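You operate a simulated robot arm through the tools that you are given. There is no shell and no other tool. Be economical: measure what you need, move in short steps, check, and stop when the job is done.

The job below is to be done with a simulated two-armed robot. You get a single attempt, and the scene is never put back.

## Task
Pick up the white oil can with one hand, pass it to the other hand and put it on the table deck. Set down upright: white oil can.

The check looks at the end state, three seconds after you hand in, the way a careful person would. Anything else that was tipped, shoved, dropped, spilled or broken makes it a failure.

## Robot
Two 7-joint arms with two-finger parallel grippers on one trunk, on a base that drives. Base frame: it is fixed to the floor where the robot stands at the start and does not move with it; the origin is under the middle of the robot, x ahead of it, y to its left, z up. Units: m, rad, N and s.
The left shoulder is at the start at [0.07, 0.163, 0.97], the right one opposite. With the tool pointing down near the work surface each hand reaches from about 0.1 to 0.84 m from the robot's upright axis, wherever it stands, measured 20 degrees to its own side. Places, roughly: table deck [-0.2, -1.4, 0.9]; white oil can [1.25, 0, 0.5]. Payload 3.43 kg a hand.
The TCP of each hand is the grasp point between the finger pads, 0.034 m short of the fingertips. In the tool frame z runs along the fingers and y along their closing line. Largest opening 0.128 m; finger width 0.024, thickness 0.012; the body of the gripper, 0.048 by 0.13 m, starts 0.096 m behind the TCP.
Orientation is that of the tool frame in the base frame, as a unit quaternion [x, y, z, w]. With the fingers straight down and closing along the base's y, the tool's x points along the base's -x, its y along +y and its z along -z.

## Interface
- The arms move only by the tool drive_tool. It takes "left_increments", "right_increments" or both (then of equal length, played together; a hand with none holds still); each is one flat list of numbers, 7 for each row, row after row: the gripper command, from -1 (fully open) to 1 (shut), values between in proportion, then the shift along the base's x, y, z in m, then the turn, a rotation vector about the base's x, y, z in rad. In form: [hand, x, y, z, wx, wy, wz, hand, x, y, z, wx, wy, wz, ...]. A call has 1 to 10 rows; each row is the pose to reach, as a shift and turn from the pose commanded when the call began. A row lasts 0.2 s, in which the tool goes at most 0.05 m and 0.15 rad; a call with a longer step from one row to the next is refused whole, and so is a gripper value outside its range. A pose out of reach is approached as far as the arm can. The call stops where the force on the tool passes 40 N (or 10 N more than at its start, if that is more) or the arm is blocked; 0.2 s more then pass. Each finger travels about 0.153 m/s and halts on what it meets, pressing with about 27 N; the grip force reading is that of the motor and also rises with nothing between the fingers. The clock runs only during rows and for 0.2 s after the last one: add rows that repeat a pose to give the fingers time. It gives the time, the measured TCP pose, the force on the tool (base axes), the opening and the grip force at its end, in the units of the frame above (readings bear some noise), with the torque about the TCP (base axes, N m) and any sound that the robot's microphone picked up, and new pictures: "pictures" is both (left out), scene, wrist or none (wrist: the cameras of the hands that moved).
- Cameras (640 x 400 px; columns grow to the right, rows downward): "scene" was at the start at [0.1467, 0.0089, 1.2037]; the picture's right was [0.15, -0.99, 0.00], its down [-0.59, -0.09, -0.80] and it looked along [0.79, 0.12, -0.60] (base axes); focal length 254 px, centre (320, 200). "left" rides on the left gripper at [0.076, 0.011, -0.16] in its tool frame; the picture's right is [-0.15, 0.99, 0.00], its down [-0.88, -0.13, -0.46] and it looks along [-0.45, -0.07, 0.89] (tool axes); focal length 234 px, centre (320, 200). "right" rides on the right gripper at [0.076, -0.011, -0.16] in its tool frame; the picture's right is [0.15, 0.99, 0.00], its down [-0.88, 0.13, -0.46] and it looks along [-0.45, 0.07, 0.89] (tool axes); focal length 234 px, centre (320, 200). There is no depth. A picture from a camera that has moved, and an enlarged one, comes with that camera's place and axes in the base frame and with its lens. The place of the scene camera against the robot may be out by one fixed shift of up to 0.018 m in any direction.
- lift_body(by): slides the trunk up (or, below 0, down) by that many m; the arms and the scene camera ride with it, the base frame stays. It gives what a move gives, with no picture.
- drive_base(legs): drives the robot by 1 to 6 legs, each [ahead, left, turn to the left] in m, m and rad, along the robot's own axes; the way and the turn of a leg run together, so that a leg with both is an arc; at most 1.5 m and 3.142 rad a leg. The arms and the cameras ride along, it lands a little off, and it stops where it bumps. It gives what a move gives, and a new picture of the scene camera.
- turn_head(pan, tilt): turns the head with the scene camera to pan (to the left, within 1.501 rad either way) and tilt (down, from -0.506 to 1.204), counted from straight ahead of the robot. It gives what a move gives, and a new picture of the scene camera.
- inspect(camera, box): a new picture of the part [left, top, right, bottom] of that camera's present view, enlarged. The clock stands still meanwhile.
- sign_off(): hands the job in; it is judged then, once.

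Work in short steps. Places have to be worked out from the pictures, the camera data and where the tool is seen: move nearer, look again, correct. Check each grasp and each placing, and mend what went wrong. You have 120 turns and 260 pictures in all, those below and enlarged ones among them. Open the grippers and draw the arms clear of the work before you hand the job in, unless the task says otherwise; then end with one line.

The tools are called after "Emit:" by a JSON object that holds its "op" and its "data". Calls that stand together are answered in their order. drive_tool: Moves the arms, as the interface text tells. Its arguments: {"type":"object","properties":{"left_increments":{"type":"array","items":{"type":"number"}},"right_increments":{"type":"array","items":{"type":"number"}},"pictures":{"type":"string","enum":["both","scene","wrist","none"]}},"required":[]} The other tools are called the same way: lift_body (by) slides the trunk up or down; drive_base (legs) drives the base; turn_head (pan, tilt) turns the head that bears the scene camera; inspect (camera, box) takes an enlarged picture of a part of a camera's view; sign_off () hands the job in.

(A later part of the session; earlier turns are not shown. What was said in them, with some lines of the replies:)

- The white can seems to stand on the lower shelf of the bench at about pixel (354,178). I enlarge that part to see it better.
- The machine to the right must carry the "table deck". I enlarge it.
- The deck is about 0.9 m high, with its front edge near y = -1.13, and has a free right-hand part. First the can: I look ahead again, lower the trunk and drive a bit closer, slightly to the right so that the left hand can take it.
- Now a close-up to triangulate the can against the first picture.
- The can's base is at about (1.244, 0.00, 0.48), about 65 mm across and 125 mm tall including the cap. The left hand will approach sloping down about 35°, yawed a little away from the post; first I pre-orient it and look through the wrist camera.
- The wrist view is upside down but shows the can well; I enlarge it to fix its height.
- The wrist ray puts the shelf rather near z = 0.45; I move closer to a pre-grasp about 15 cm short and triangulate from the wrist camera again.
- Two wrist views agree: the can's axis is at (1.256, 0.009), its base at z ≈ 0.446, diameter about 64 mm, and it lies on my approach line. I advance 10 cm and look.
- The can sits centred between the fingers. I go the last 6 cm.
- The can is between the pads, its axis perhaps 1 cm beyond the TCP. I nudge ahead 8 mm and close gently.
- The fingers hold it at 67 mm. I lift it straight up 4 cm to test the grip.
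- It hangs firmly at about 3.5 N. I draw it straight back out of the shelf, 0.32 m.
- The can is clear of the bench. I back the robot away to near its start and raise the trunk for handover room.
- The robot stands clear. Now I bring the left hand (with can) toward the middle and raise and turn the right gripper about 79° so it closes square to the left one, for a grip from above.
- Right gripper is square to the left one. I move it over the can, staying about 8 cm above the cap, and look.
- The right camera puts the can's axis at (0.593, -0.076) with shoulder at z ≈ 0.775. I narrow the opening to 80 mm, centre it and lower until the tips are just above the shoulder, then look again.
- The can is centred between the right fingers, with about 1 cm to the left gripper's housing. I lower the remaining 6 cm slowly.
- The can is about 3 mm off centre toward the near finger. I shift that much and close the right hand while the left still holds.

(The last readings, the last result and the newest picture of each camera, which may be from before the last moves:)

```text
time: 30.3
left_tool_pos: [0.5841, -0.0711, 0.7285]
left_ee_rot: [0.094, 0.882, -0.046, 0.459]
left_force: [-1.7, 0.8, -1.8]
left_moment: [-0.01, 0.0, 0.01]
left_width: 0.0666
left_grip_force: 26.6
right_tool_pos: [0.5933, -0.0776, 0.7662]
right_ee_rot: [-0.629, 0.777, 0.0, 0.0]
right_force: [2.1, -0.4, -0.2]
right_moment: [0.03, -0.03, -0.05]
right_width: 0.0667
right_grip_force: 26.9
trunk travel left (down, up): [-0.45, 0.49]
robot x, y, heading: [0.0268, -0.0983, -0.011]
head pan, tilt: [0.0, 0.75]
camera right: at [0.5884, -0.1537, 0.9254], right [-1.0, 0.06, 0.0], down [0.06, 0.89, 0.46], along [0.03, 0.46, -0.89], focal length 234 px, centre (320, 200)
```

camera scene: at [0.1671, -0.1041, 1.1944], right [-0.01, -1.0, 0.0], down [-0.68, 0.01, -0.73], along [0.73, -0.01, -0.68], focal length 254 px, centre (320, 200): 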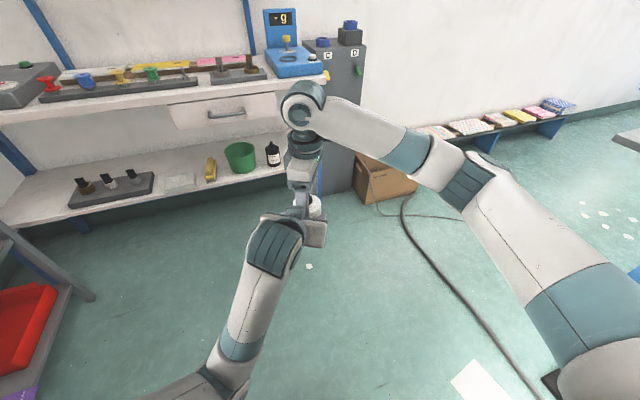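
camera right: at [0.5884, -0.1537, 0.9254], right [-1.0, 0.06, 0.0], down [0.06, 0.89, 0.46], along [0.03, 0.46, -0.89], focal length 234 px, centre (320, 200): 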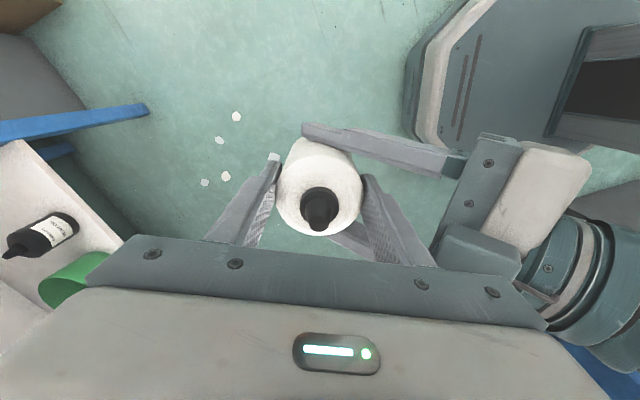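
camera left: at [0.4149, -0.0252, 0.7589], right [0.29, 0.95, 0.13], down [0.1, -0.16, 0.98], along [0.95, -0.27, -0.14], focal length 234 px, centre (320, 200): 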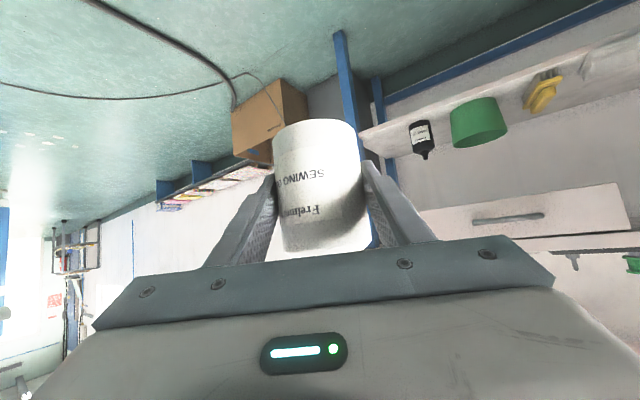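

Both hands hold it at 67 mm with little strain. Now the left opens and draws back along its own axis.

Emit:
{"op": "drive_tool", "data": {"left_increments": [0.5, 0, 0, 0, 0, 0, 0, 0, 0, 0, 0, 0, 0, 0, -0.5, 0, 0, 0, 0, 0, 0, -0.5, 0, 0, 0, 0, 0, 0, -0.5, -0.016, 0.0033, 0.0115, 0, 0, 0, -0.5, -0.04, 0.0082, 0.0285, 0, 0, 0, -0.5, -0.075, 0.0155, 0.0535, 0, 0, 0, -0.5, -0.11, 0.0226, 0.0785, 0, 0, 0, -0.5, -0.14, 0.05, 0.0785, 0, 0, 0, -0.5, -0.16, 0.09, 0.0785, 0, 0, 0]}}

```text
time: 32.7
left_tool_pos: [0.5544, -0.0457, 0.7806]
left_ee_rot: [0.1, 0.872, -0.005, 0.479]
left_force: [-6.3, -9.3, -0.2]
left_moment: [-0.08, 0.08, -0.61]
left_width: 0.1017
left_grip_force: 4.9
left hand out of reach, approached as far as the arm can: row 7, 8, 9, 10
right_tool_pos: [0.5934, -0.0746, 0.7669]
right_ee_rot: [-0.63, 0.777, 0.001, 0.003]
right_force: [5.6, 9.7, -0.3]
right_moment: [0.01, 0.01, 0.02]
right_width: 0.0669
right_grip_force: 27.1
trunk travel left (down, up): [-0.45, 0.49]
robot x, y, heading: [0.022, -0.0976, -0.007]
head pan, tilt: [0.0, 0.75]
stopped in row 10 (left hand): the arm was blocked; the commanded pose is now the measured one
camera scene: at [0.1672, -0.1042, 1.1944], right [-0.01, -1.0, 0.0], down [-0.68, 0.01, -0.73], along [0.73, -0.01, -0.68], focal length 254 px, centre (320, 200)
camera left: at [0.3826, -0.0052, 0.8047], right [0.26, 0.94, 0.21], down [0.06, -0.23, 0.97], along [0.97, -0.24, -0.11], focal length 234 px, centre (320, 200)
```

scene: 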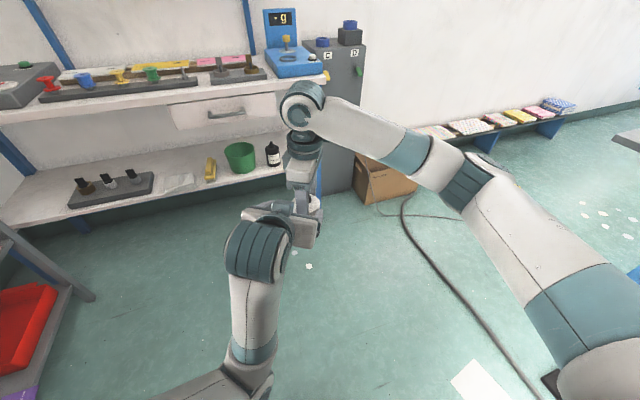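
left: 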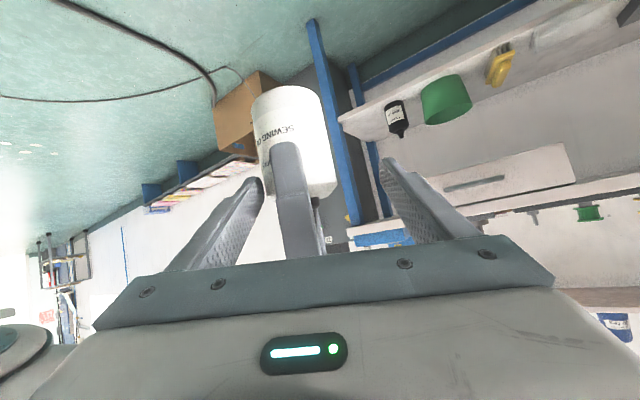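

The left arm can't fold back that far and its finger now leans on the held can; the right grip is intact. I open the left fully and shift it back to centre to relieve this.

Emit:
{"op": "drive_tool", "data": {"left_increments": [-0.7, 0, -0.006, 0, 0, 0, 0, -1, 0, -0.012, 0, 0, 0, 0, -1, 0, -0.016, 0, 0, 0, 0, -1, 0, -0.016, 0, 0, 0, 0]}}

```text
time: 33.7
left_tool_pos: [0.5607, -0.0467, 0.7816]
left_ee_rot: [0.101, 0.868, 0.017, 0.485]
left_force: [-0.3, -0.4, -0.4]
left_moment: [0.02, 0.04, -0.03]
left_width: 0.1282
left_grip_force: 0.1
right_tool_pos: [0.5917, -0.0753, 0.7666]
right_ee_rot: [-0.63, 0.777, 0.001, 0.001]
right_force: [-0.1, 0.5, 0.0]
right_moment: [-0.02, -0.04, 0.01]
right_width: 0.0662
right_grip_force: 26.9
trunk travel left (down, up): [-0.45, 0.49]
robot x, y, heading: [0.0219, -0.0974, -0.012]
head pan, tilt: [0.0, 0.75]
camera scene: at [0.1672, -0.1042, 1.1944], right [-0.01, -1.0, 0.0], down [-0.68, 0.01, -0.73], along [0.73, -0.01, -0.68], focal length 254 px, centre (320, 200)
camera left: at [0.3886, -0.0113, 0.8038], right [0.23, 0.94, 0.25], down [0.04, -0.26, 0.96], along [0.97, -0.21, -0.1], focal length 234 px, centre (320, 200)
```

scene: 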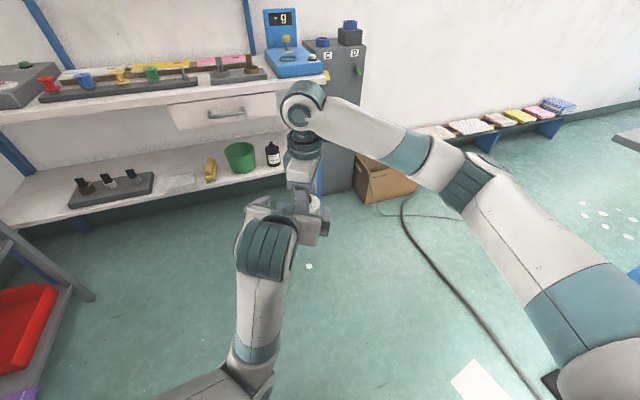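
left: 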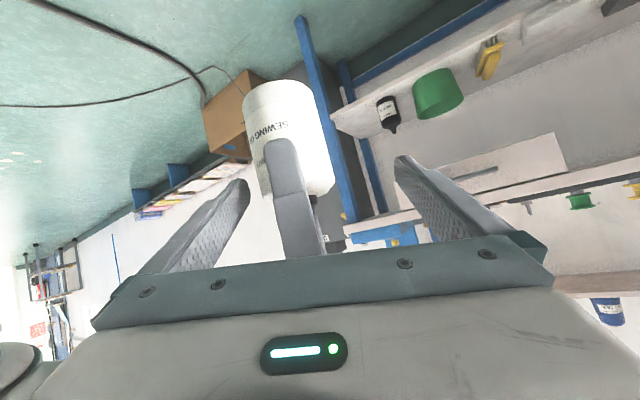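

All strain is gone. The right hand carries the can forward out from between the left fingers.

Emit:
{"op": "drive_tool", "data": {"right_increments": [1, 0.02, -0.002, 0, 0, 0, 0, 1, 0.05, -0.005, 0, 0, 0, 0, 1, 0.085, -0.009, 0, 0, 0, 0, 1, 0.12, -0.013, 0, 0, 0, 0, 1, 0.15, -0.02, 0, 0, 0, 0, 1, 0.15, -0.02, 0, 0, 0, 0]}}

```text
time: 35.1
left_tool_pos: [0.5609, -0.0472, 0.7804]
left_ee_rot: [0.102, 0.869, 0.016, 0.485]
left_force: [0.4, 0.0, 0.6]
left_moment: [0.02, -0.01, -0.01]
left_width: 0.128
left_grip_force: 0.2
right_tool_pos: [0.7426, -0.0936, 0.7666]
right_ee_rot: [-0.63, 0.777, 0.001, 0.002]
right_force: [0.4, -1.2, 0.1]
right_moment: [-0.02, 0.01, 0.03]
right_width: 0.0664
right_grip_force: 26.9
trunk travel left (down, up): [-0.45, 0.49]
robot x, y, heading: [0.0232, -0.0959, -0.013]
head pan, tilt: [0.0, 0.75]
camera scene: at [0.1671, -0.1043, 1.1944], right [-0.01, -1.0, 0.0], down [-0.68, 0.01, -0.73], along [0.73, -0.01, -0.68], focal length 254 px, centre (320, 200)
camera right: at [0.7384, -0.1717, 0.9254], right [-1.0, 0.06, 0.0], down [0.05, 0.89, 0.46], along [0.03, 0.46, -0.89], focal length 234 px, centre (320, 200)
```

scene: 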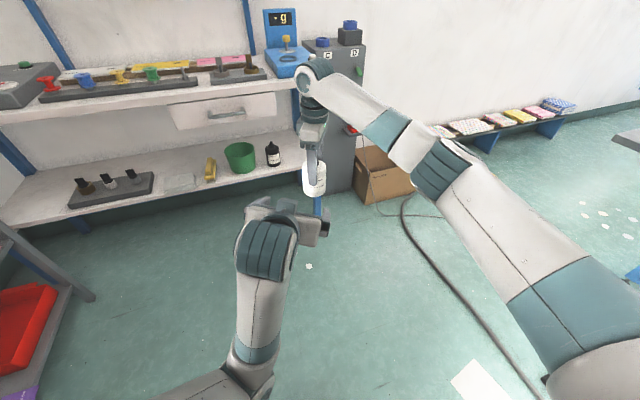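
right: 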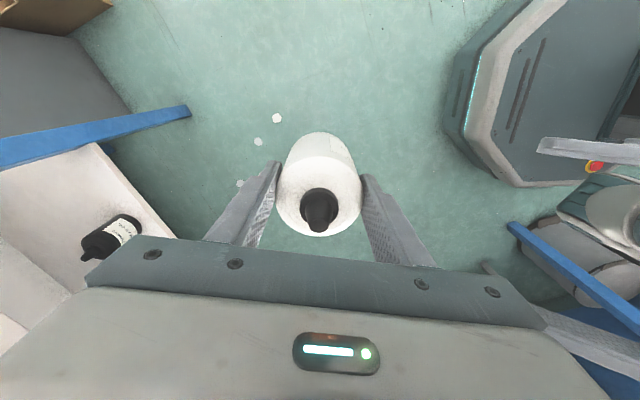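

The can is now held by the right hand alone, upright. I take the left hand aside and draw the right one back in, then raise the trunk for the table.

Emit:
{"op": "drive_tool", "data": {"left_increments": [-1, 0, 0.04, 0, 0, 0, 0, -1, 0, 0.08, 0, 0, 0, 0, -1, 0, 0.12, 0, 0, 0, 0, -1, 0, 0.16, 0, 0.02, 0.13, 0.03, -1, 0, 0.2, 0, 0.04, 0.26, 0.06, -1, 0, 0.23, 0, 0.06, 0.39, 0.09, -1, 0, 0.25, 0, 0.07, 0.52, 0.11, -1, 0, 0.26, 0, 0.08, 0.65, 0.13, -1, 0, 0.27, 0, 0.09, 0.79, 0.15, -1, 0, 0.27, 0, 0.1, 0.91, 0.17], "right_increments": [1, 0, 0, 0, 0, 0, 0, 1, 0, -0.01, 0.01, 0, 0, 0, 1, -0.01, -0.04, 0.03, 0, 0, 0, 1, -0.03, -0.07, 0.05, 0, 0, 0, 1, -0.06, -0.1, 0.06, 0, 0, 0, 1, -0.09, -0.13, 0.06, 0, 0, 0, 1, -0.12, -0.15, 0.06, 0, 0, 0, 1, -0.14, -0.17, 0.06, 0, 0, 0, 1, -0.15, -0.18, 0.06, 0, 0, 0, 1, -0.15, -0.18, 0.06, 0, 0, 0]}}

Emit:
{"op": "lift_body", "data": {"by": 0.25}}

Emit:
{"op": "turn_head", "data": {"pan": -1.3, "tilt": 0.45}}

```text
time: 36.4
left_tool_pos: [0.5702, 0.188, 0.7385]
left_ee_rot: [0.082, 0.914, 0.105, 0.384]
left_force: [-0.2, -0.8, 0.2]
left_moment: [0.0, 0.01, 0.04]
left_width: 0.128
left_grip_force: 0.0
left hand out of reach, approached as far as the arm can: row 1, 2, 3, 4, 5, 6
right_tool_pos: [0.6821, -0.1952, 0.8261]
right_ee_rot: [-0.63, 0.777, -0.001, 0.002]
right_force: [1.0, 0.0, -2.9]
right_moment: [-0.02, 0.0, 0.0]
right_width: 0.0664
right_grip_force: 26.6
trunk travel left (down, up): [-0.45, 0.49]
robot x, y, heading: [0.0229, -0.1018, -0.006]
head pan, tilt: [0.0, 0.75]
stopped in row 6 (left hand): the arm was blocked; the commanded pose is now the measured one
camera scene: at [0.1671, -0.1045, 1.1944], right [-0.01, -1.0, 0.0], down [-0.68, 0.01, -0.73], along [0.73, -0.01, -0.68], focal length 254 px, centre (320, 200)
camera right: at [0.6781, -0.2732, 0.9849], right [-1.0, 0.06, 0.0], down [0.05, 0.89, 0.46], along [0.03, 0.46, -0.89], focal length 234 px, centre (320, 200)
camera left: at [0.4038, 0.1954, 0.7993], right [0.17, 0.92, 0.35], down [0.27, -0.39, 0.88], along [0.95, -0.06, -0.32], focal length 234 px, centre (320, 200)
```

scene: 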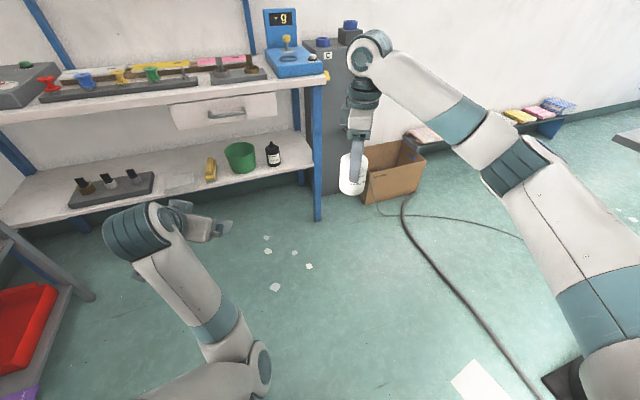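
right: 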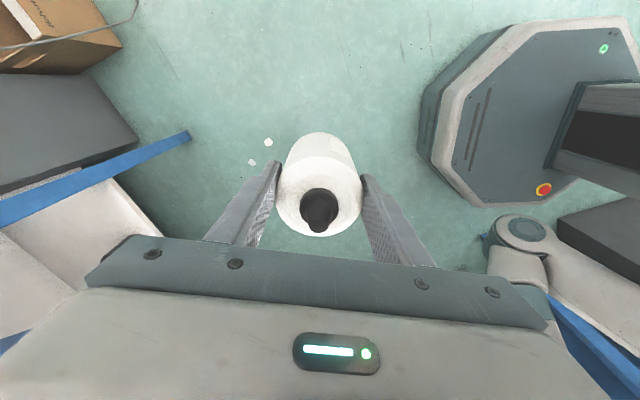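
left: 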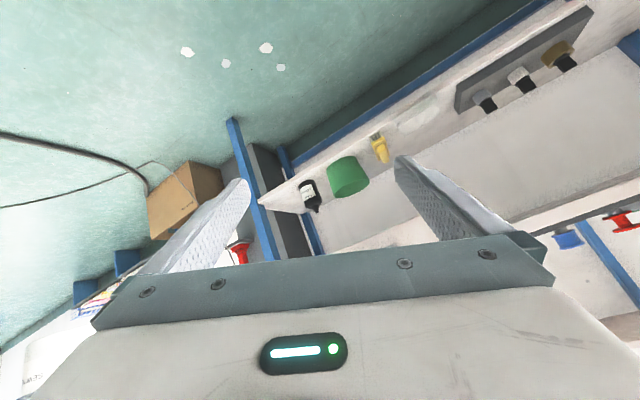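

```text
time: 39.0
left_tool_pos: [0.5714, 0.1886, 0.9882]
left_ee_rot: [0.084, 0.914, 0.103, 0.383]
left_force: [-0.7, -0.7, 0.3]
left_moment: [0.01, 0.03, 0.0]
left_width: 0.1279
left_grip_force: 0.0
right_tool_pos: [0.6824, -0.1956, 1.0762]
right_ee_rot: [-0.63, 0.777, 0.0, 0.002]
right_force: [-0.3, 0.1, -3.5]
right_moment: [-0.04, 0.03, -0.02]
right_width: 0.0665
right_grip_force: 26.6
trunk travel left (down, up): [-0.7, 0.24]
robot x, y, heading: [0.0225, -0.0929, -0.006]
head pan, tilt: [0.0, 0.75]
```

```text
time: 40.4
left_tool_pos: [0.5701, 0.1893, 0.9887]
left_ee_rot: [0.083, 0.914, 0.104, 0.384]
left_force: [-0.3, -0.5, -0.4]
left_moment: [0.0, 0.0, 0.02]
left_width: 0.1281
left_grip_force: 0.0
right_tool_pos: [0.6822, -0.1966, 1.0763]
right_ee_rot: [-0.63, 0.777, 0.001, 0.001]
right_force: [0.0, -0.4, -3.1]
right_moment: [-0.02, 0.01, 0.02]
right_width: 0.0665
right_grip_force: 27.0
trunk travel left (down, up): [-0.7, 0.24]
robot x, y, heading: [0.0207, -0.0973, -0.004]
head pan, tilt: [-1.3, 0.45]
camera scene: at [0.1081, -0.1921, 1.4708], right [-0.97, -0.26, 0.0], down [-0.11, 0.42, -0.9], along [0.23, -0.87, -0.44], focal length 254 px, centre (320, 200)
```

scene: 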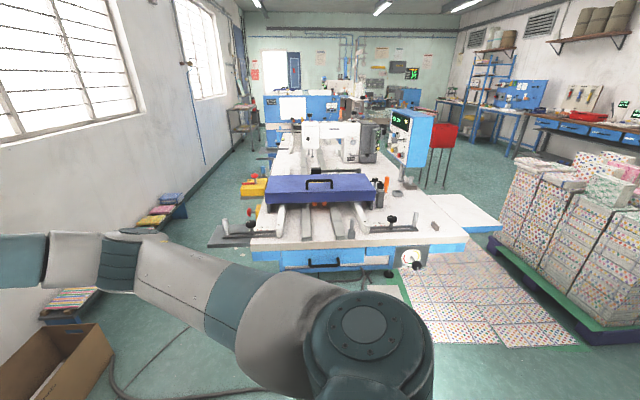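

With the trunk up I get a second, higher view of the deck for triangulation; I enlarge its right part.

Emit:
{"op": "inspect", "data": {"camera": "scene", "box": [370, 170, 530, 270]}}

```text
4.00 times, centred on (450, 220) of scene
camera zoom: at [0.1081, -0.1921, 1.4708], right [-0.97, -0.26, 0.0], down [-0.11, 0.42, -0.9], along [0.23, -0.87, -0.44], focal length 1016 px, centre (-200, 120)
```

zoom: 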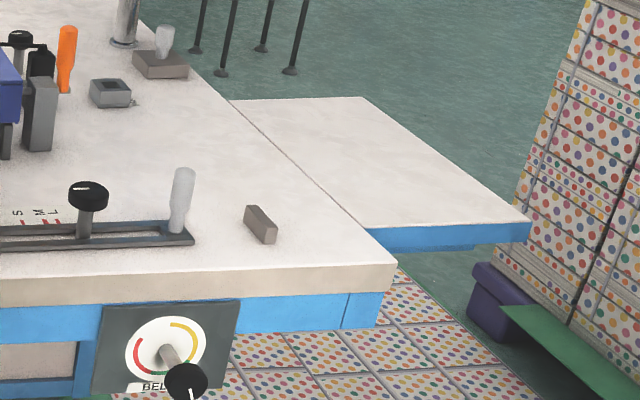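

Triangulated: the deck is at z ≈ 0.865 and rotated about 20°; its right front corner is at (-0.27, -1.245). A free spot on the main deck, near the given place, is at about (-0.13, -1.43), clear of the small block and levers. I first raise the left hand out of the way, lift a little more, then turn the robot.

Emit:
{"op": "drive_tool", "data": {"left_increments": [-1, 0, 0.02, 0.04, 0, 0, 0, -1, 0, 0.04, 0.08, 0, 0, 0, -1, 0, 0.06, 0.12, 0, 0, 0, -1, 0, 0.08, 0.16, 0, 0, 0, -1, 0, 0.1, 0.2, 0, 0, 0, -1, 0, 0.12, 0.2, 0, 0, 0], "pictures": "none"}}

Emit:
{"op": "lift_body", "data": {"by": 0.08}}

Emit:
{"op": "turn_head", "data": {"pan": -0.2, "tilt": 0.65}}

Emit:
{"op": "drive_base", "data": {"legs": [[0, 0, -1.25]]}}

```text
time: 41.8
left_tool_pos: [0.5709, 0.3128, 1.1888]
left_ee_rot: [0.083, 0.915, 0.103, 0.382]
left_force: [-0.5, 0.7, 0.4]
left_moment: [0.03, -0.01, -0.04]
left_width: 0.128
left_grip_force: 0.1
left hand out of reach, approached as far as the arm can: row 1, 2, 3, 4, 5, 6
right_tool_pos: [0.6827, -0.1959, 1.0767]
right_ee_rot: [-0.63, 0.777, 0.0, 0.002]
right_force: [0.0, 0.5, -1.8]
right_moment: [-0.05, -0.02, -0.03]
right_width: 0.0665
right_grip_force: 27.1
trunk travel left (down, up): [-0.7, 0.24]
robot x, y, heading: [0.0202, -0.0997, -0.012]
head pan, tilt: [-1.3, 0.45]
```

```text
time: 43.0
left_tool_pos: [0.572, 0.3132, 1.2678]
left_ee_rot: [0.083, 0.914, 0.102, 0.383]
left_force: [-0.8, 0.4, -0.4]
left_moment: [-0.01, 0.02, 0.01]
left_width: 0.1279
left_grip_force: 0.0
right_tool_pos: [0.6813, -0.1962, 1.1565]
right_ee_rot: [-0.63, 0.777, 0.0, 0.002]
right_force: [0.3, -0.2, -2.9]
right_moment: [-0.01, 0.0, -0.02]
right_width: 0.0666
right_grip_force: 26.8
trunk travel left (down, up): [-0.78, 0.16]
robot x, y, heading: [0.0226, -0.0967, -0.009]
head pan, tilt: [-1.3, 0.45]
```

```text
time: 44.3
left_tool_pos: [0.5724, 0.3136, 1.2697]
left_ee_rot: [0.083, 0.914, 0.103, 0.383]
left_force: [-0.2, 0.4, 0.3]
left_moment: [0.04, 0.0, 0.02]
left_width: 0.1283
left_grip_force: 0.1
right_tool_pos: [0.6819, -0.1956, 1.1561]
right_ee_rot: [-0.631, 0.776, 0.001, 0.002]
right_force: [0.1, 0.6, -3.2]
right_moment: [0.01, -0.02, 0.0]
right_width: 0.0663
right_grip_force: 26.6
trunk travel left (down, up): [-0.78, 0.16]
robot x, y, heading: [0.0222, -0.0954, -0.005]
head pan, tilt: [-0.201, 0.649]
camera scene: at [0.1694, -0.1216, 1.533], right [-0.21, -0.98, 0.0], down [-0.59, 0.13, -0.8], along [0.78, -0.17, -0.6], focal length 254 px, centre (320, 200)
```

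scene: 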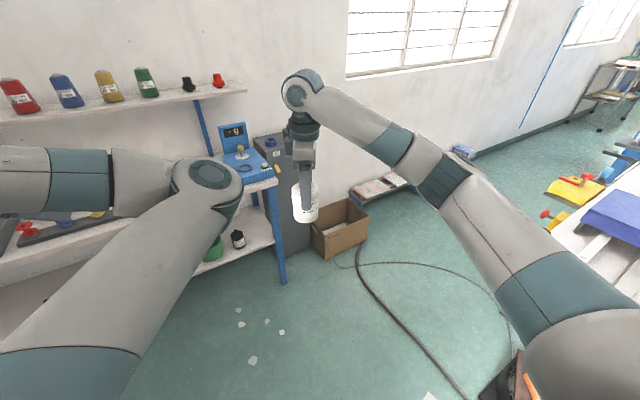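

```text
time: 47.9
left_tool_pos: [0.5834, -0.4949, 1.2686]
left_ee_rot: [0.607, 0.689, -0.144, 0.37]
left_force: [-0.9, 0.1, -0.2]
left_moment: [0.02, 0.03, 0.0]
left_width: 0.1281
left_grip_force: 0.0
right_tool_pos: [0.131, -0.7544, 1.1563]
right_ee_rot: [-0.051, 0.999, -0.001, 0.002]
right_force: [-0.2, -0.1, -3.0]
right_moment: [-0.02, -0.01, 0.01]
right_width: 0.0662
right_grip_force: 27.2
trunk travel left (down, up): [-0.78, 0.16]
robot x, y, heading: [0.0255, -0.0971, -1.272]
head pan, tilt: [-0.201, 0.649]
camera scene: at [0.0572, -0.2376, 1.533], right [-1.0, -0.1, 0.0], down [-0.06, 0.6, -0.8], along [0.08, -0.79, -0.6], focal length 254 px, centre (320, 200)
```

scene: 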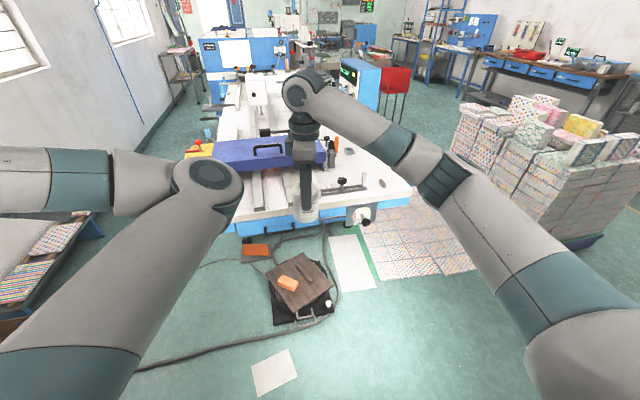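

A toolbox lies on the floor in front of the table (x ≥ 0.06, y ≤ -1.0), so I park the robot farther right, at about (-0.34, -0.76), and will reach slightly to the left. Drive there diagonally.

Emit:
{"op": "drive_base", "data": {"legs": [[0.53, -0.548, 0]]}}

```text
time: 52.0
left_tool_pos: [0.2213, -1.1628, 1.2697]
left_ee_rot: [0.607, 0.689, -0.144, 0.37]
left_force: [0.8, -0.4, 0.3]
left_moment: [0.01, 0.0, 0.02]
left_width: 0.1281
left_grip_force: 0.1
right_tool_pos: [-0.2299, -1.4218, 1.1577]
right_ee_rot: [-0.051, 0.999, -0.001, 0.002]
right_force: [-1.1, 0.8, -3.2]
right_moment: [-0.02, -0.01, -0.02]
right_width: 0.0666
right_grip_force: 27.2
trunk travel left (down, up): [-0.78, 0.16]
robot x, y, heading: [-0.3349, -0.7711, -1.273]
head pan, tilt: [-0.201, 0.649]
camera scene: at [-0.3037, -0.9047, 1.533], right [-1.0, -0.1, 0.0], down [-0.06, 0.6, -0.8], along [0.08, -0.79, -0.6], focal length 254 px, centre (320, 200)
```

scene: 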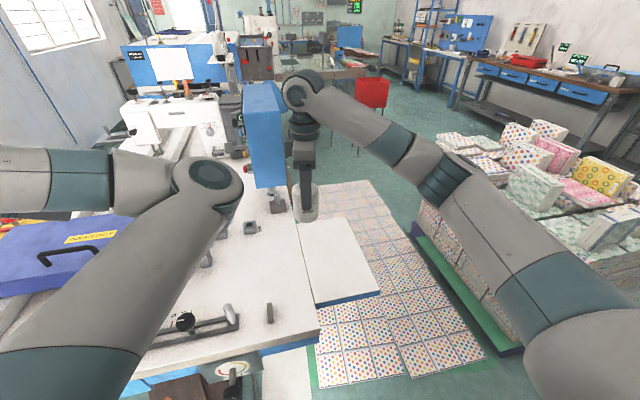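

The robot stands at (-0.335, -0.771). The spot (-0.135, -1.415) is free, about 7 cm left of the seam and 20 cm before the hanging control box. I move the can above it and lower part of the way.

Emit:
{"op": "drive_tool", "data": {"right_increments": [1, 0.03, 0.002, 0, 0, 0, 0, 1, 0.065, 0.005, 0, 0, 0, 0, 1, 0.095, 0.007, 0, 0, 0, 0, 1, 0.095, 0.007, -0.035, 0, 0, 0, 1, 0.095, 0.007, -0.07, 0, 0, 0, 1, 0.095, 0.007, -0.1, 0, 0, 0, 1, 0.095, 0.007, -0.13, 0, 0, 0, 1, 0.095, 0.007, -0.15, 0, 0, 0, 1, 0.095, 0.007, -0.15, 0, 0, 0]}}

Emit:
{"op": "inspect", "data": {"camera": "scene", "box": [200, 180, 360, 340]}}

```text
time: 54.0
left_tool_pos: [0.2224, -1.1628, 1.2685]
left_ee_rot: [0.606, 0.689, -0.144, 0.371]
left_force: [-0.5, 0.9, 0.1]
left_moment: [0.02, -0.02, -0.01]
left_width: 0.1281
left_grip_force: 0.0
right_tool_pos: [-0.1354, -1.4174, 1.0062]
right_ee_rot: [-0.051, 0.999, -0.001, 0.002]
right_force: [0.5, 0.0, -2.2]
right_moment: [0.0, 0.04, -0.03]
right_width: 0.0665
right_grip_force: 26.8
trunk travel left (down, up): [-0.78, 0.16]
robot x, y, heading: [-0.3382, -0.7639, -1.271]
head pan, tilt: [-0.201, 0.649]
camera scene: at [-0.3038, -0.9049, 1.533], right [-1.0, -0.1, 0.0], down [-0.06, 0.6, -0.8], along [0.08, -0.79, -0.6], focal length 254 px, centre (320, 200)
camera right: at [-0.2088, -1.4362, 1.1645], right [-0.25, 0.97, 0.0], down [0.86, 0.22, 0.46], along [0.45, 0.11, -0.89], focal length 234 px, centre (320, 200)
```

scene: 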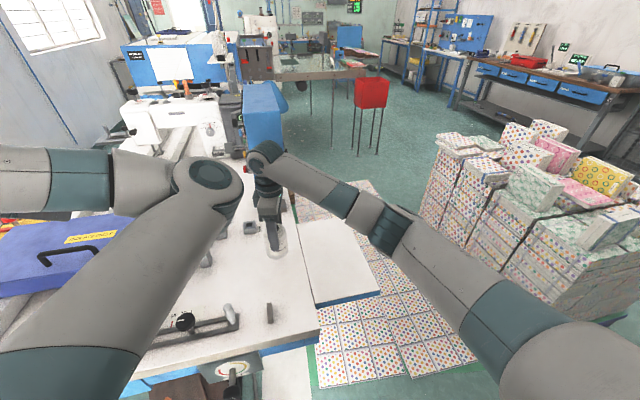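
right: 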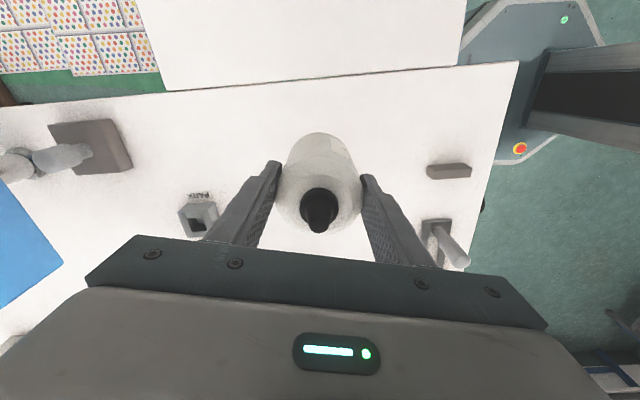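

```text
2.50 times, centred on (280, 260) of scene
camera zoom: at [-0.3038, -0.9049, 1.533], right [-1.0, -0.1, 0.0], down [-0.06, 0.6, -0.8], along [0.08, -0.79, -0.6], focal length 635 px, centre (420, 50)
```

zoom: 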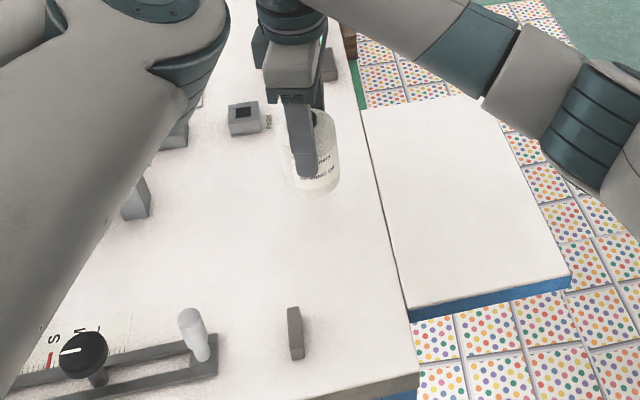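

The can hangs above clear deck. I lower 4.5 cm quickly, then feel for contact with small steps.

Emit:
{"op": "drive_tool", "data": {"right_increments": [1, 0, 0, -0.02, 0, 0, 0, 1, 0, 0, -0.038, 0, 0, 0, 1, 0, 0, -0.045, 0, 0, 0, 1, 0, 0, -0.049, 0, 0, 0, 1, 0, 0, -0.049, 0, 0, 0], "pictures": "none"}}

Emit:
{"op": "inspect", "data": {"camera": "scene", "box": [240, 210, 320, 290]}}

```text
time: 55.1
left_tool_pos: [0.2215, -1.1616, 1.2694]
left_ee_rot: [0.606, 0.689, -0.143, 0.371]
left_force: [-1.3, 0.7, -0.4]
left_moment: [-0.01, 0.0, 0.01]
left_width: 0.1279
left_grip_force: 0.0
right_tool_pos: [-0.1343, -1.4168, 0.9571]
right_ee_rot: [-0.052, 0.999, -0.001, 0.003]
right_force: [0.0, 0.5, -2.8]
right_moment: [0.02, 0.02, -0.02]
right_width: 0.0667
right_grip_force: 27.3
trunk travel left (down, up): [-0.78, 0.16]
robot x, y, heading: [-0.3416, -0.7678, -1.275]
head pan, tilt: [-0.201, 0.649]
```

```text
5.00 times, centred on (280, 250) of scene
camera zoom: at [-0.3039, -0.9051, 1.533], right [-1.0, -0.1, 0.0], down [-0.06, 0.6, -0.8], along [0.08, -0.79, -0.6], focal length 1270 px, centre (520, -50)
```

zoom: 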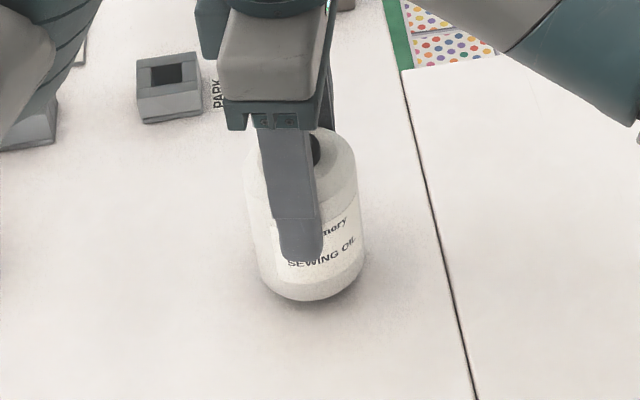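

Not yet in contact (force still just the weight), but the shadow is near. I go on in 3 mm steps.

Emit:
{"op": "drive_tool", "data": {"right_increments": [1, 0, 0, -0.003, 0, 0, 0, 1, 0, 0, -0.006, 0, 0, 0, 1, 0, 0, -0.009, 0, 0, 0, 1, 0, 0, -0.009, 0, 0, 0], "pictures": "none"}}

```text
time: 56.1
left_tool_pos: [0.2207, -1.1633, 1.2695]
left_ee_rot: [0.606, 0.689, -0.143, 0.371]
left_force: [-0.1, -0.2, -0.1]
left_moment: [0.01, 0.03, 0.05]
left_width: 0.1281
left_grip_force: 0.0
right_tool_pos: [-0.1346, -1.416, 0.947]
right_ee_rot: [-0.052, 0.999, -0.001, 0.002]
right_force: [0.2, 0.2, -1.7]
right_moment: [-0.01, 0.01, 0.01]
right_width: 0.0664
right_grip_force: 26.9
trunk travel left (down, up): [-0.78, 0.16]
robot x, y, heading: [-0.3381, -0.7649, -1.271]
head pan, tilt: [-0.201, 0.649]
```

Still hanging freely; a little lower.

Emit:
{"op": "drive_tool", "data": {"right_increments": [1, 0, 0, -0.003, 0, 0, 0, 1, 0, 0, -0.006, 0, 0, 0, 1, 0, 0, -0.006, 0, 0, 0], "pictures": "none"}}

Emit:
{"op": "inspect", "data": {"camera": "scene", "box": [240, 210, 320, 290]}}

```text
time: 57.0
left_tool_pos: [0.2213, -1.1609, 1.2697]
left_ee_rot: [0.605, 0.689, -0.143, 0.371]
left_force: [0.7, -0.3, -0.2]
left_moment: [0.01, 0.0, 0.01]
left_width: 0.1278
left_grip_force: 0.0
right_tool_pos: [-0.1349, -1.4151, 0.9452]
right_ee_rot: [-0.051, 0.999, -0.003, 0.004]
right_force: [0.8, -6.6, 23.9]
right_moment: [0.19, 0.01, 0.12]
right_width: 0.0664
right_grip_force: 26.9
trunk travel left (down, up): [-0.78, 0.16]
robot x, y, heading: [-0.3407, -0.7669, -1.273]
head pan, tilt: [-0.201, 0.649]
```

```text
5.00 times, centred on (280, 250) of scene
camera zoom: at [-0.3048, -0.9029, 1.5336], right [-1.0, -0.1, 0.0], down [-0.06, 0.6, -0.8], along [0.08, -0.79, -0.6], focal length 1270 px, centre (520, -50)
```

zoom: 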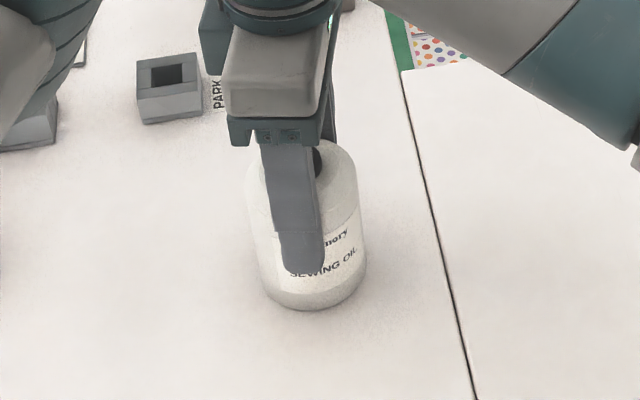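

The can is on the deck (24 N up). I ease up 4 mm to relieve the press, then check.

Emit:
{"op": "drive_tool", "data": {"right_increments": [1, 0, 0, 0.002, 0, 0, 0, 1, 0, 0, 0.0035, 0, 0, 0, 1, 0, 0, 0.0035, 0, 0, 0], "pictures": "wrist"}}

```text
time: 57.8
left_tool_pos: [0.2214, -1.1607, 1.2688]
left_ee_rot: [0.606, 0.689, -0.143, 0.37]
left_force: [-0.6, 0.4, 0.2]
left_moment: [-0.01, -0.03, 0.02]
left_width: 0.1282
left_grip_force: 0.2
right_tool_pos: [-0.1345, -1.4159, 0.9456]
right_ee_rot: [-0.051, 0.999, -0.001, 0.002]
right_force: [2.2, -4.2, 13.0]
right_moment: [-0.15, -0.68, -0.18]
right_width: 0.0666
right_grip_force: 27.6
trunk travel left (down, up): [-0.78, 0.16]
robot x, y, heading: [-0.3381, -0.7646, -1.272]
head pan, tilt: [-0.201, 0.649]
camera right: at [-0.2087, -1.4343, 1.1044], right [-0.25, 0.97, 0.0], down [0.86, 0.22, 0.46], along [0.45, 0.11, -0.89], focal length 234 px, centre (320, 200)
```

right: 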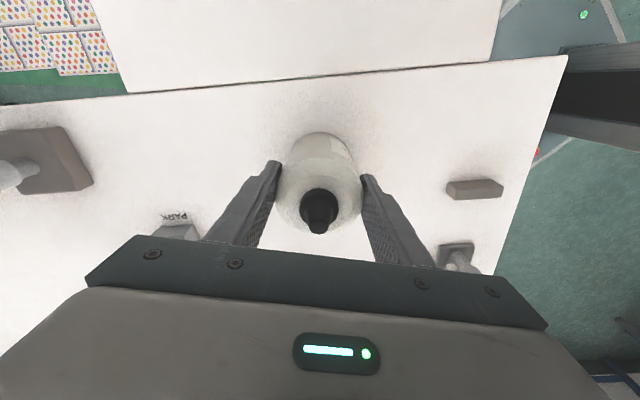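

Still 13 N, so one more millimetre up, then open slowly.

Emit:
{"op": "drive_tool", "data": {"right_increments": [1, 0, 0, 0.001, 0, 0, 0, 1, 0, 0, 0.001, 0, 0, 0, 0.2, 0, 0, 0.001, 0, 0, 0, -0.05, 0, 0, 0.001, 0, 0, 0, -0.15, 0, 0, 0.001, 0, 0, 0, -0.3, 0, 0, 0.001, 0, 0, 0, -0.3, 0, 0, 0.001, 0, 0, 0]}}

Emit:
{"op": "inspect", "data": {"camera": "scene", "box": [240, 210, 320, 290]}}

```text
time: 59.4
left_tool_pos: [0.2214, -1.1618, 1.2695]
left_ee_rot: [0.606, 0.689, -0.143, 0.371]
left_force: [0.0, 0.1, -0.3]
left_moment: [0.01, 0.03, 0.02]
left_width: 0.128
left_grip_force: 0.1
right_tool_pos: [-0.1355, -1.4164, 0.9463]
right_ee_rot: [-0.051, 0.999, -0.001, 0.003]
right_force: [0.1, 1.1, -0.2]
right_moment: [0.03, 0.0, 0.0]
right_width: 0.0834
right_grip_force: 0.1
trunk travel left (down, up): [-0.78, 0.16]
robot x, y, heading: [-0.3345, -0.7661, -1.274]
head pan, tilt: [-0.201, 0.649]
camera scene: at [-0.304, -0.9047, 1.533], right [-1.0, -0.1, 0.0], down [-0.06, 0.6, -0.8], along [0.08, -0.79, -0.6], focal length 254 px, centre (320, 200)
camera right: at [-0.2086, -1.4347, 1.105], right [-0.25, 0.97, 0.0], down [0.86, 0.22, 0.46], along [0.45, 0.11, -0.89], focal length 234 px, centre (320, 200)
```

scene: 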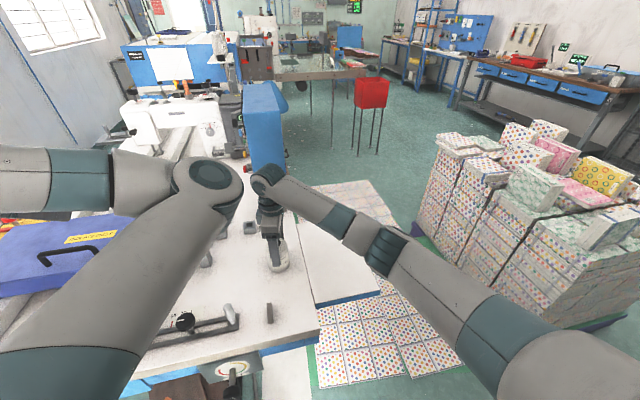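
right: 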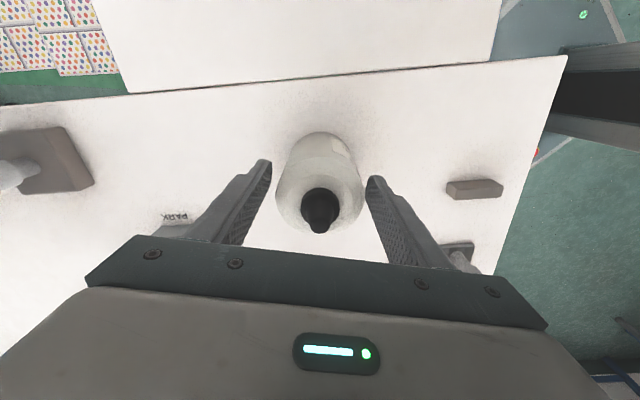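

```text
5.00 times, centred on (280, 250) of scene
camera zoom: at [-0.304, -0.9047, 1.533], right [-1.0, -0.1, 0.0], down [-0.06, 0.6, -0.8], along [0.08, -0.79, -0.6], focal length 1270 px, centre (520, -50)
```

zoom: 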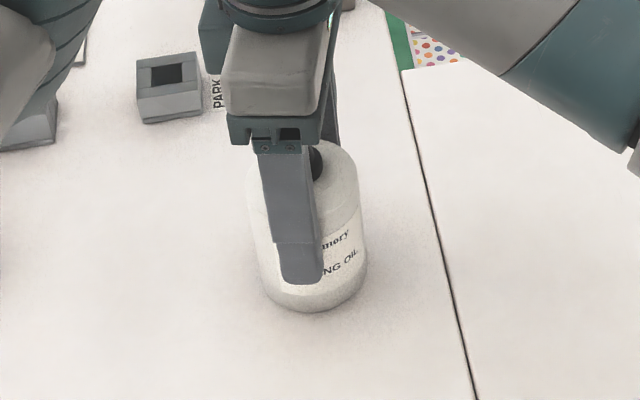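

The can stands free between the open fingers. I raise the right hand straight up and then away to the right.

Emit:
{"op": "drive_tool", "data": {"right_increments": [-0.3, 0, 0, 0.015, 0, 0, 0, -0.3, 0, 0, 0.04, 0, 0, 0, -0.3, 0, 0, 0.08, 0, 0, 0, -0.3, 0, 0, 0.12, 0, 0, 0, -0.3, 0, 0, 0.16, 0, 0, 0, -0.3, 0, 0, 0.2, 0, 0, 0, -0.3, -0.04, 0.01, 0.22, 0, 0, 0, -0.3, -0.08, 0.03, 0.22, 0, 0, 0, -0.3, -0.12, 0.05, 0.22, 0, 0, 0, -0.3, -0.12, 0.05, 0.22, 0, 0, 0]}}

```text
time: 61.5
left_tool_pos: [0.2219, -1.164, 1.2698]
left_ee_rot: [0.606, 0.689, -0.144, 0.37]
left_force: [-0.3, 0.8, 0.5]
left_moment: [-0.02, -0.02, -0.04]
left_width: 0.128
left_grip_force: 0.1
right_tool_pos: [-0.2526, -1.3666, 1.1666]
right_ee_rot: [-0.052, 0.999, 0.0, 0.002]
right_force: [-0.4, -0.1, -0.9]
right_moment: [-0.01, -0.01, -0.03]
right_width: 0.0826
right_grip_force: 0.1
trunk travel left (down, up): [-0.78, 0.16]
robot x, y, heading: [-0.3319, -0.7629, -1.271]
head pan, tilt: [-0.201, 0.649]
camera scene: at [-0.3031, -0.9051, 1.533], right [-1.0, -0.1, 0.0], down [-0.06, 0.6, -0.8], along [0.08, -0.79, -0.61], focal length 254 px, centre (320, 200)
camera right: at [-0.3265, -1.385, 1.3257], right [-0.25, 0.97, 0.0], down [0.86, 0.22, 0.46], along [0.44, 0.11, -0.89], focal length 234 px, centre (320, 200)
```

scene: 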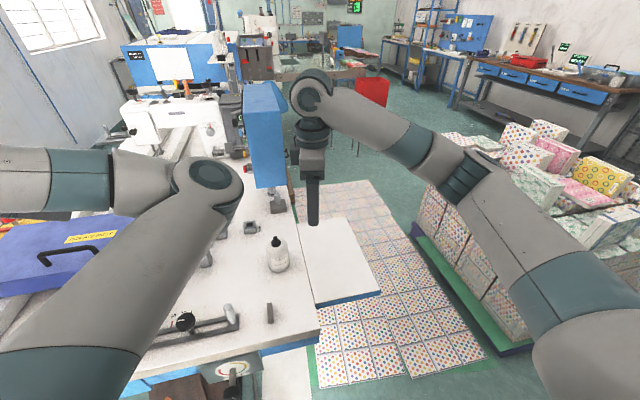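
right: 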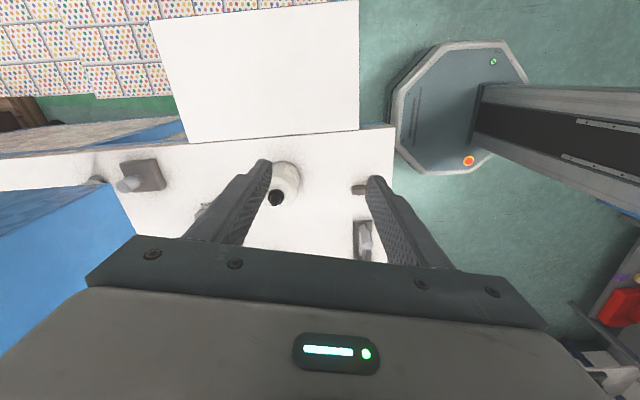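

The can stands upright on the deck. I back the robot off so both arms are clear, and check once more.

Emit:
{"op": "drive_base", "data": {"legs": [[-0.3, 0, 0]]}}

Emit:
{"op": "inspect", "data": {"camera": "scene", "box": [220, 120, 380, 280]}}

```text
time: 63.6
left_tool_pos: [0.1329, -0.8772, 1.2689]
left_ee_rot: [0.607, 0.689, -0.143, 0.37]
left_force: [-0.3, -0.1, -1.4]
left_moment: [0.0, 0.0, 0.01]
left_width: 0.1282
left_grip_force: 0.0
right_tool_pos: [-0.341, -1.0795, 1.1665]
right_ee_rot: [-0.05, 0.999, -0.001, 0.002]
right_force: [0.0, 0.2, -0.5]
right_moment: [0.01, -0.02, 0.01]
right_width: 0.0833
right_grip_force: 0.2
trunk travel left (down, up): [-0.78, 0.16]
robot x, y, heading: [-0.4248, -0.477, -1.273]
head pan, tilt: [-0.201, 0.649]
camera scene: at [-0.392, -0.6182, 1.5328], right [-1.0, -0.1, 0.0], down [-0.06, 0.6, -0.8], along [0.08, -0.79, -0.61], focal length 254 px, centre (320, 200)
```

scene: 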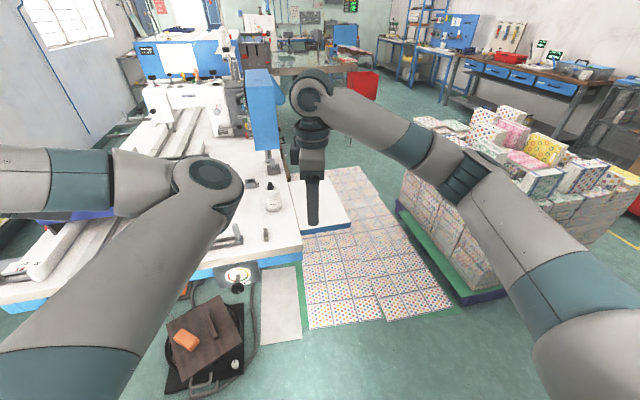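

```text
2.50 times, centred on (300, 200) of scene
camera zoom: at [-0.392, -0.6182, 1.5328], right [-1.0, -0.1, 0.0], down [-0.06, 0.6, -0.8], along [0.08, -0.79, -0.61], focal length 635 px, centre (370, 200)
```

zoom: 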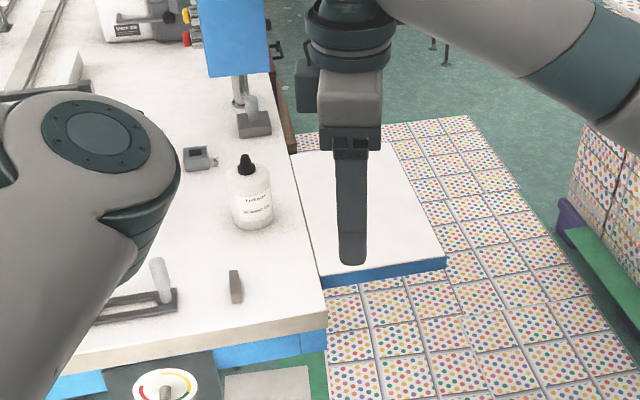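

The can is upright on the main deck, nothing else is disturbed and both hands are open and clear. I hand the job in.

Emit:
{"op": "sign_off", "data": {}}

```text
The job is handed in.
```

The white oil can was picked up with the left hand, passed to the right hand, and set down upright on the table deck; my last pictures showed nothing else disturbed.
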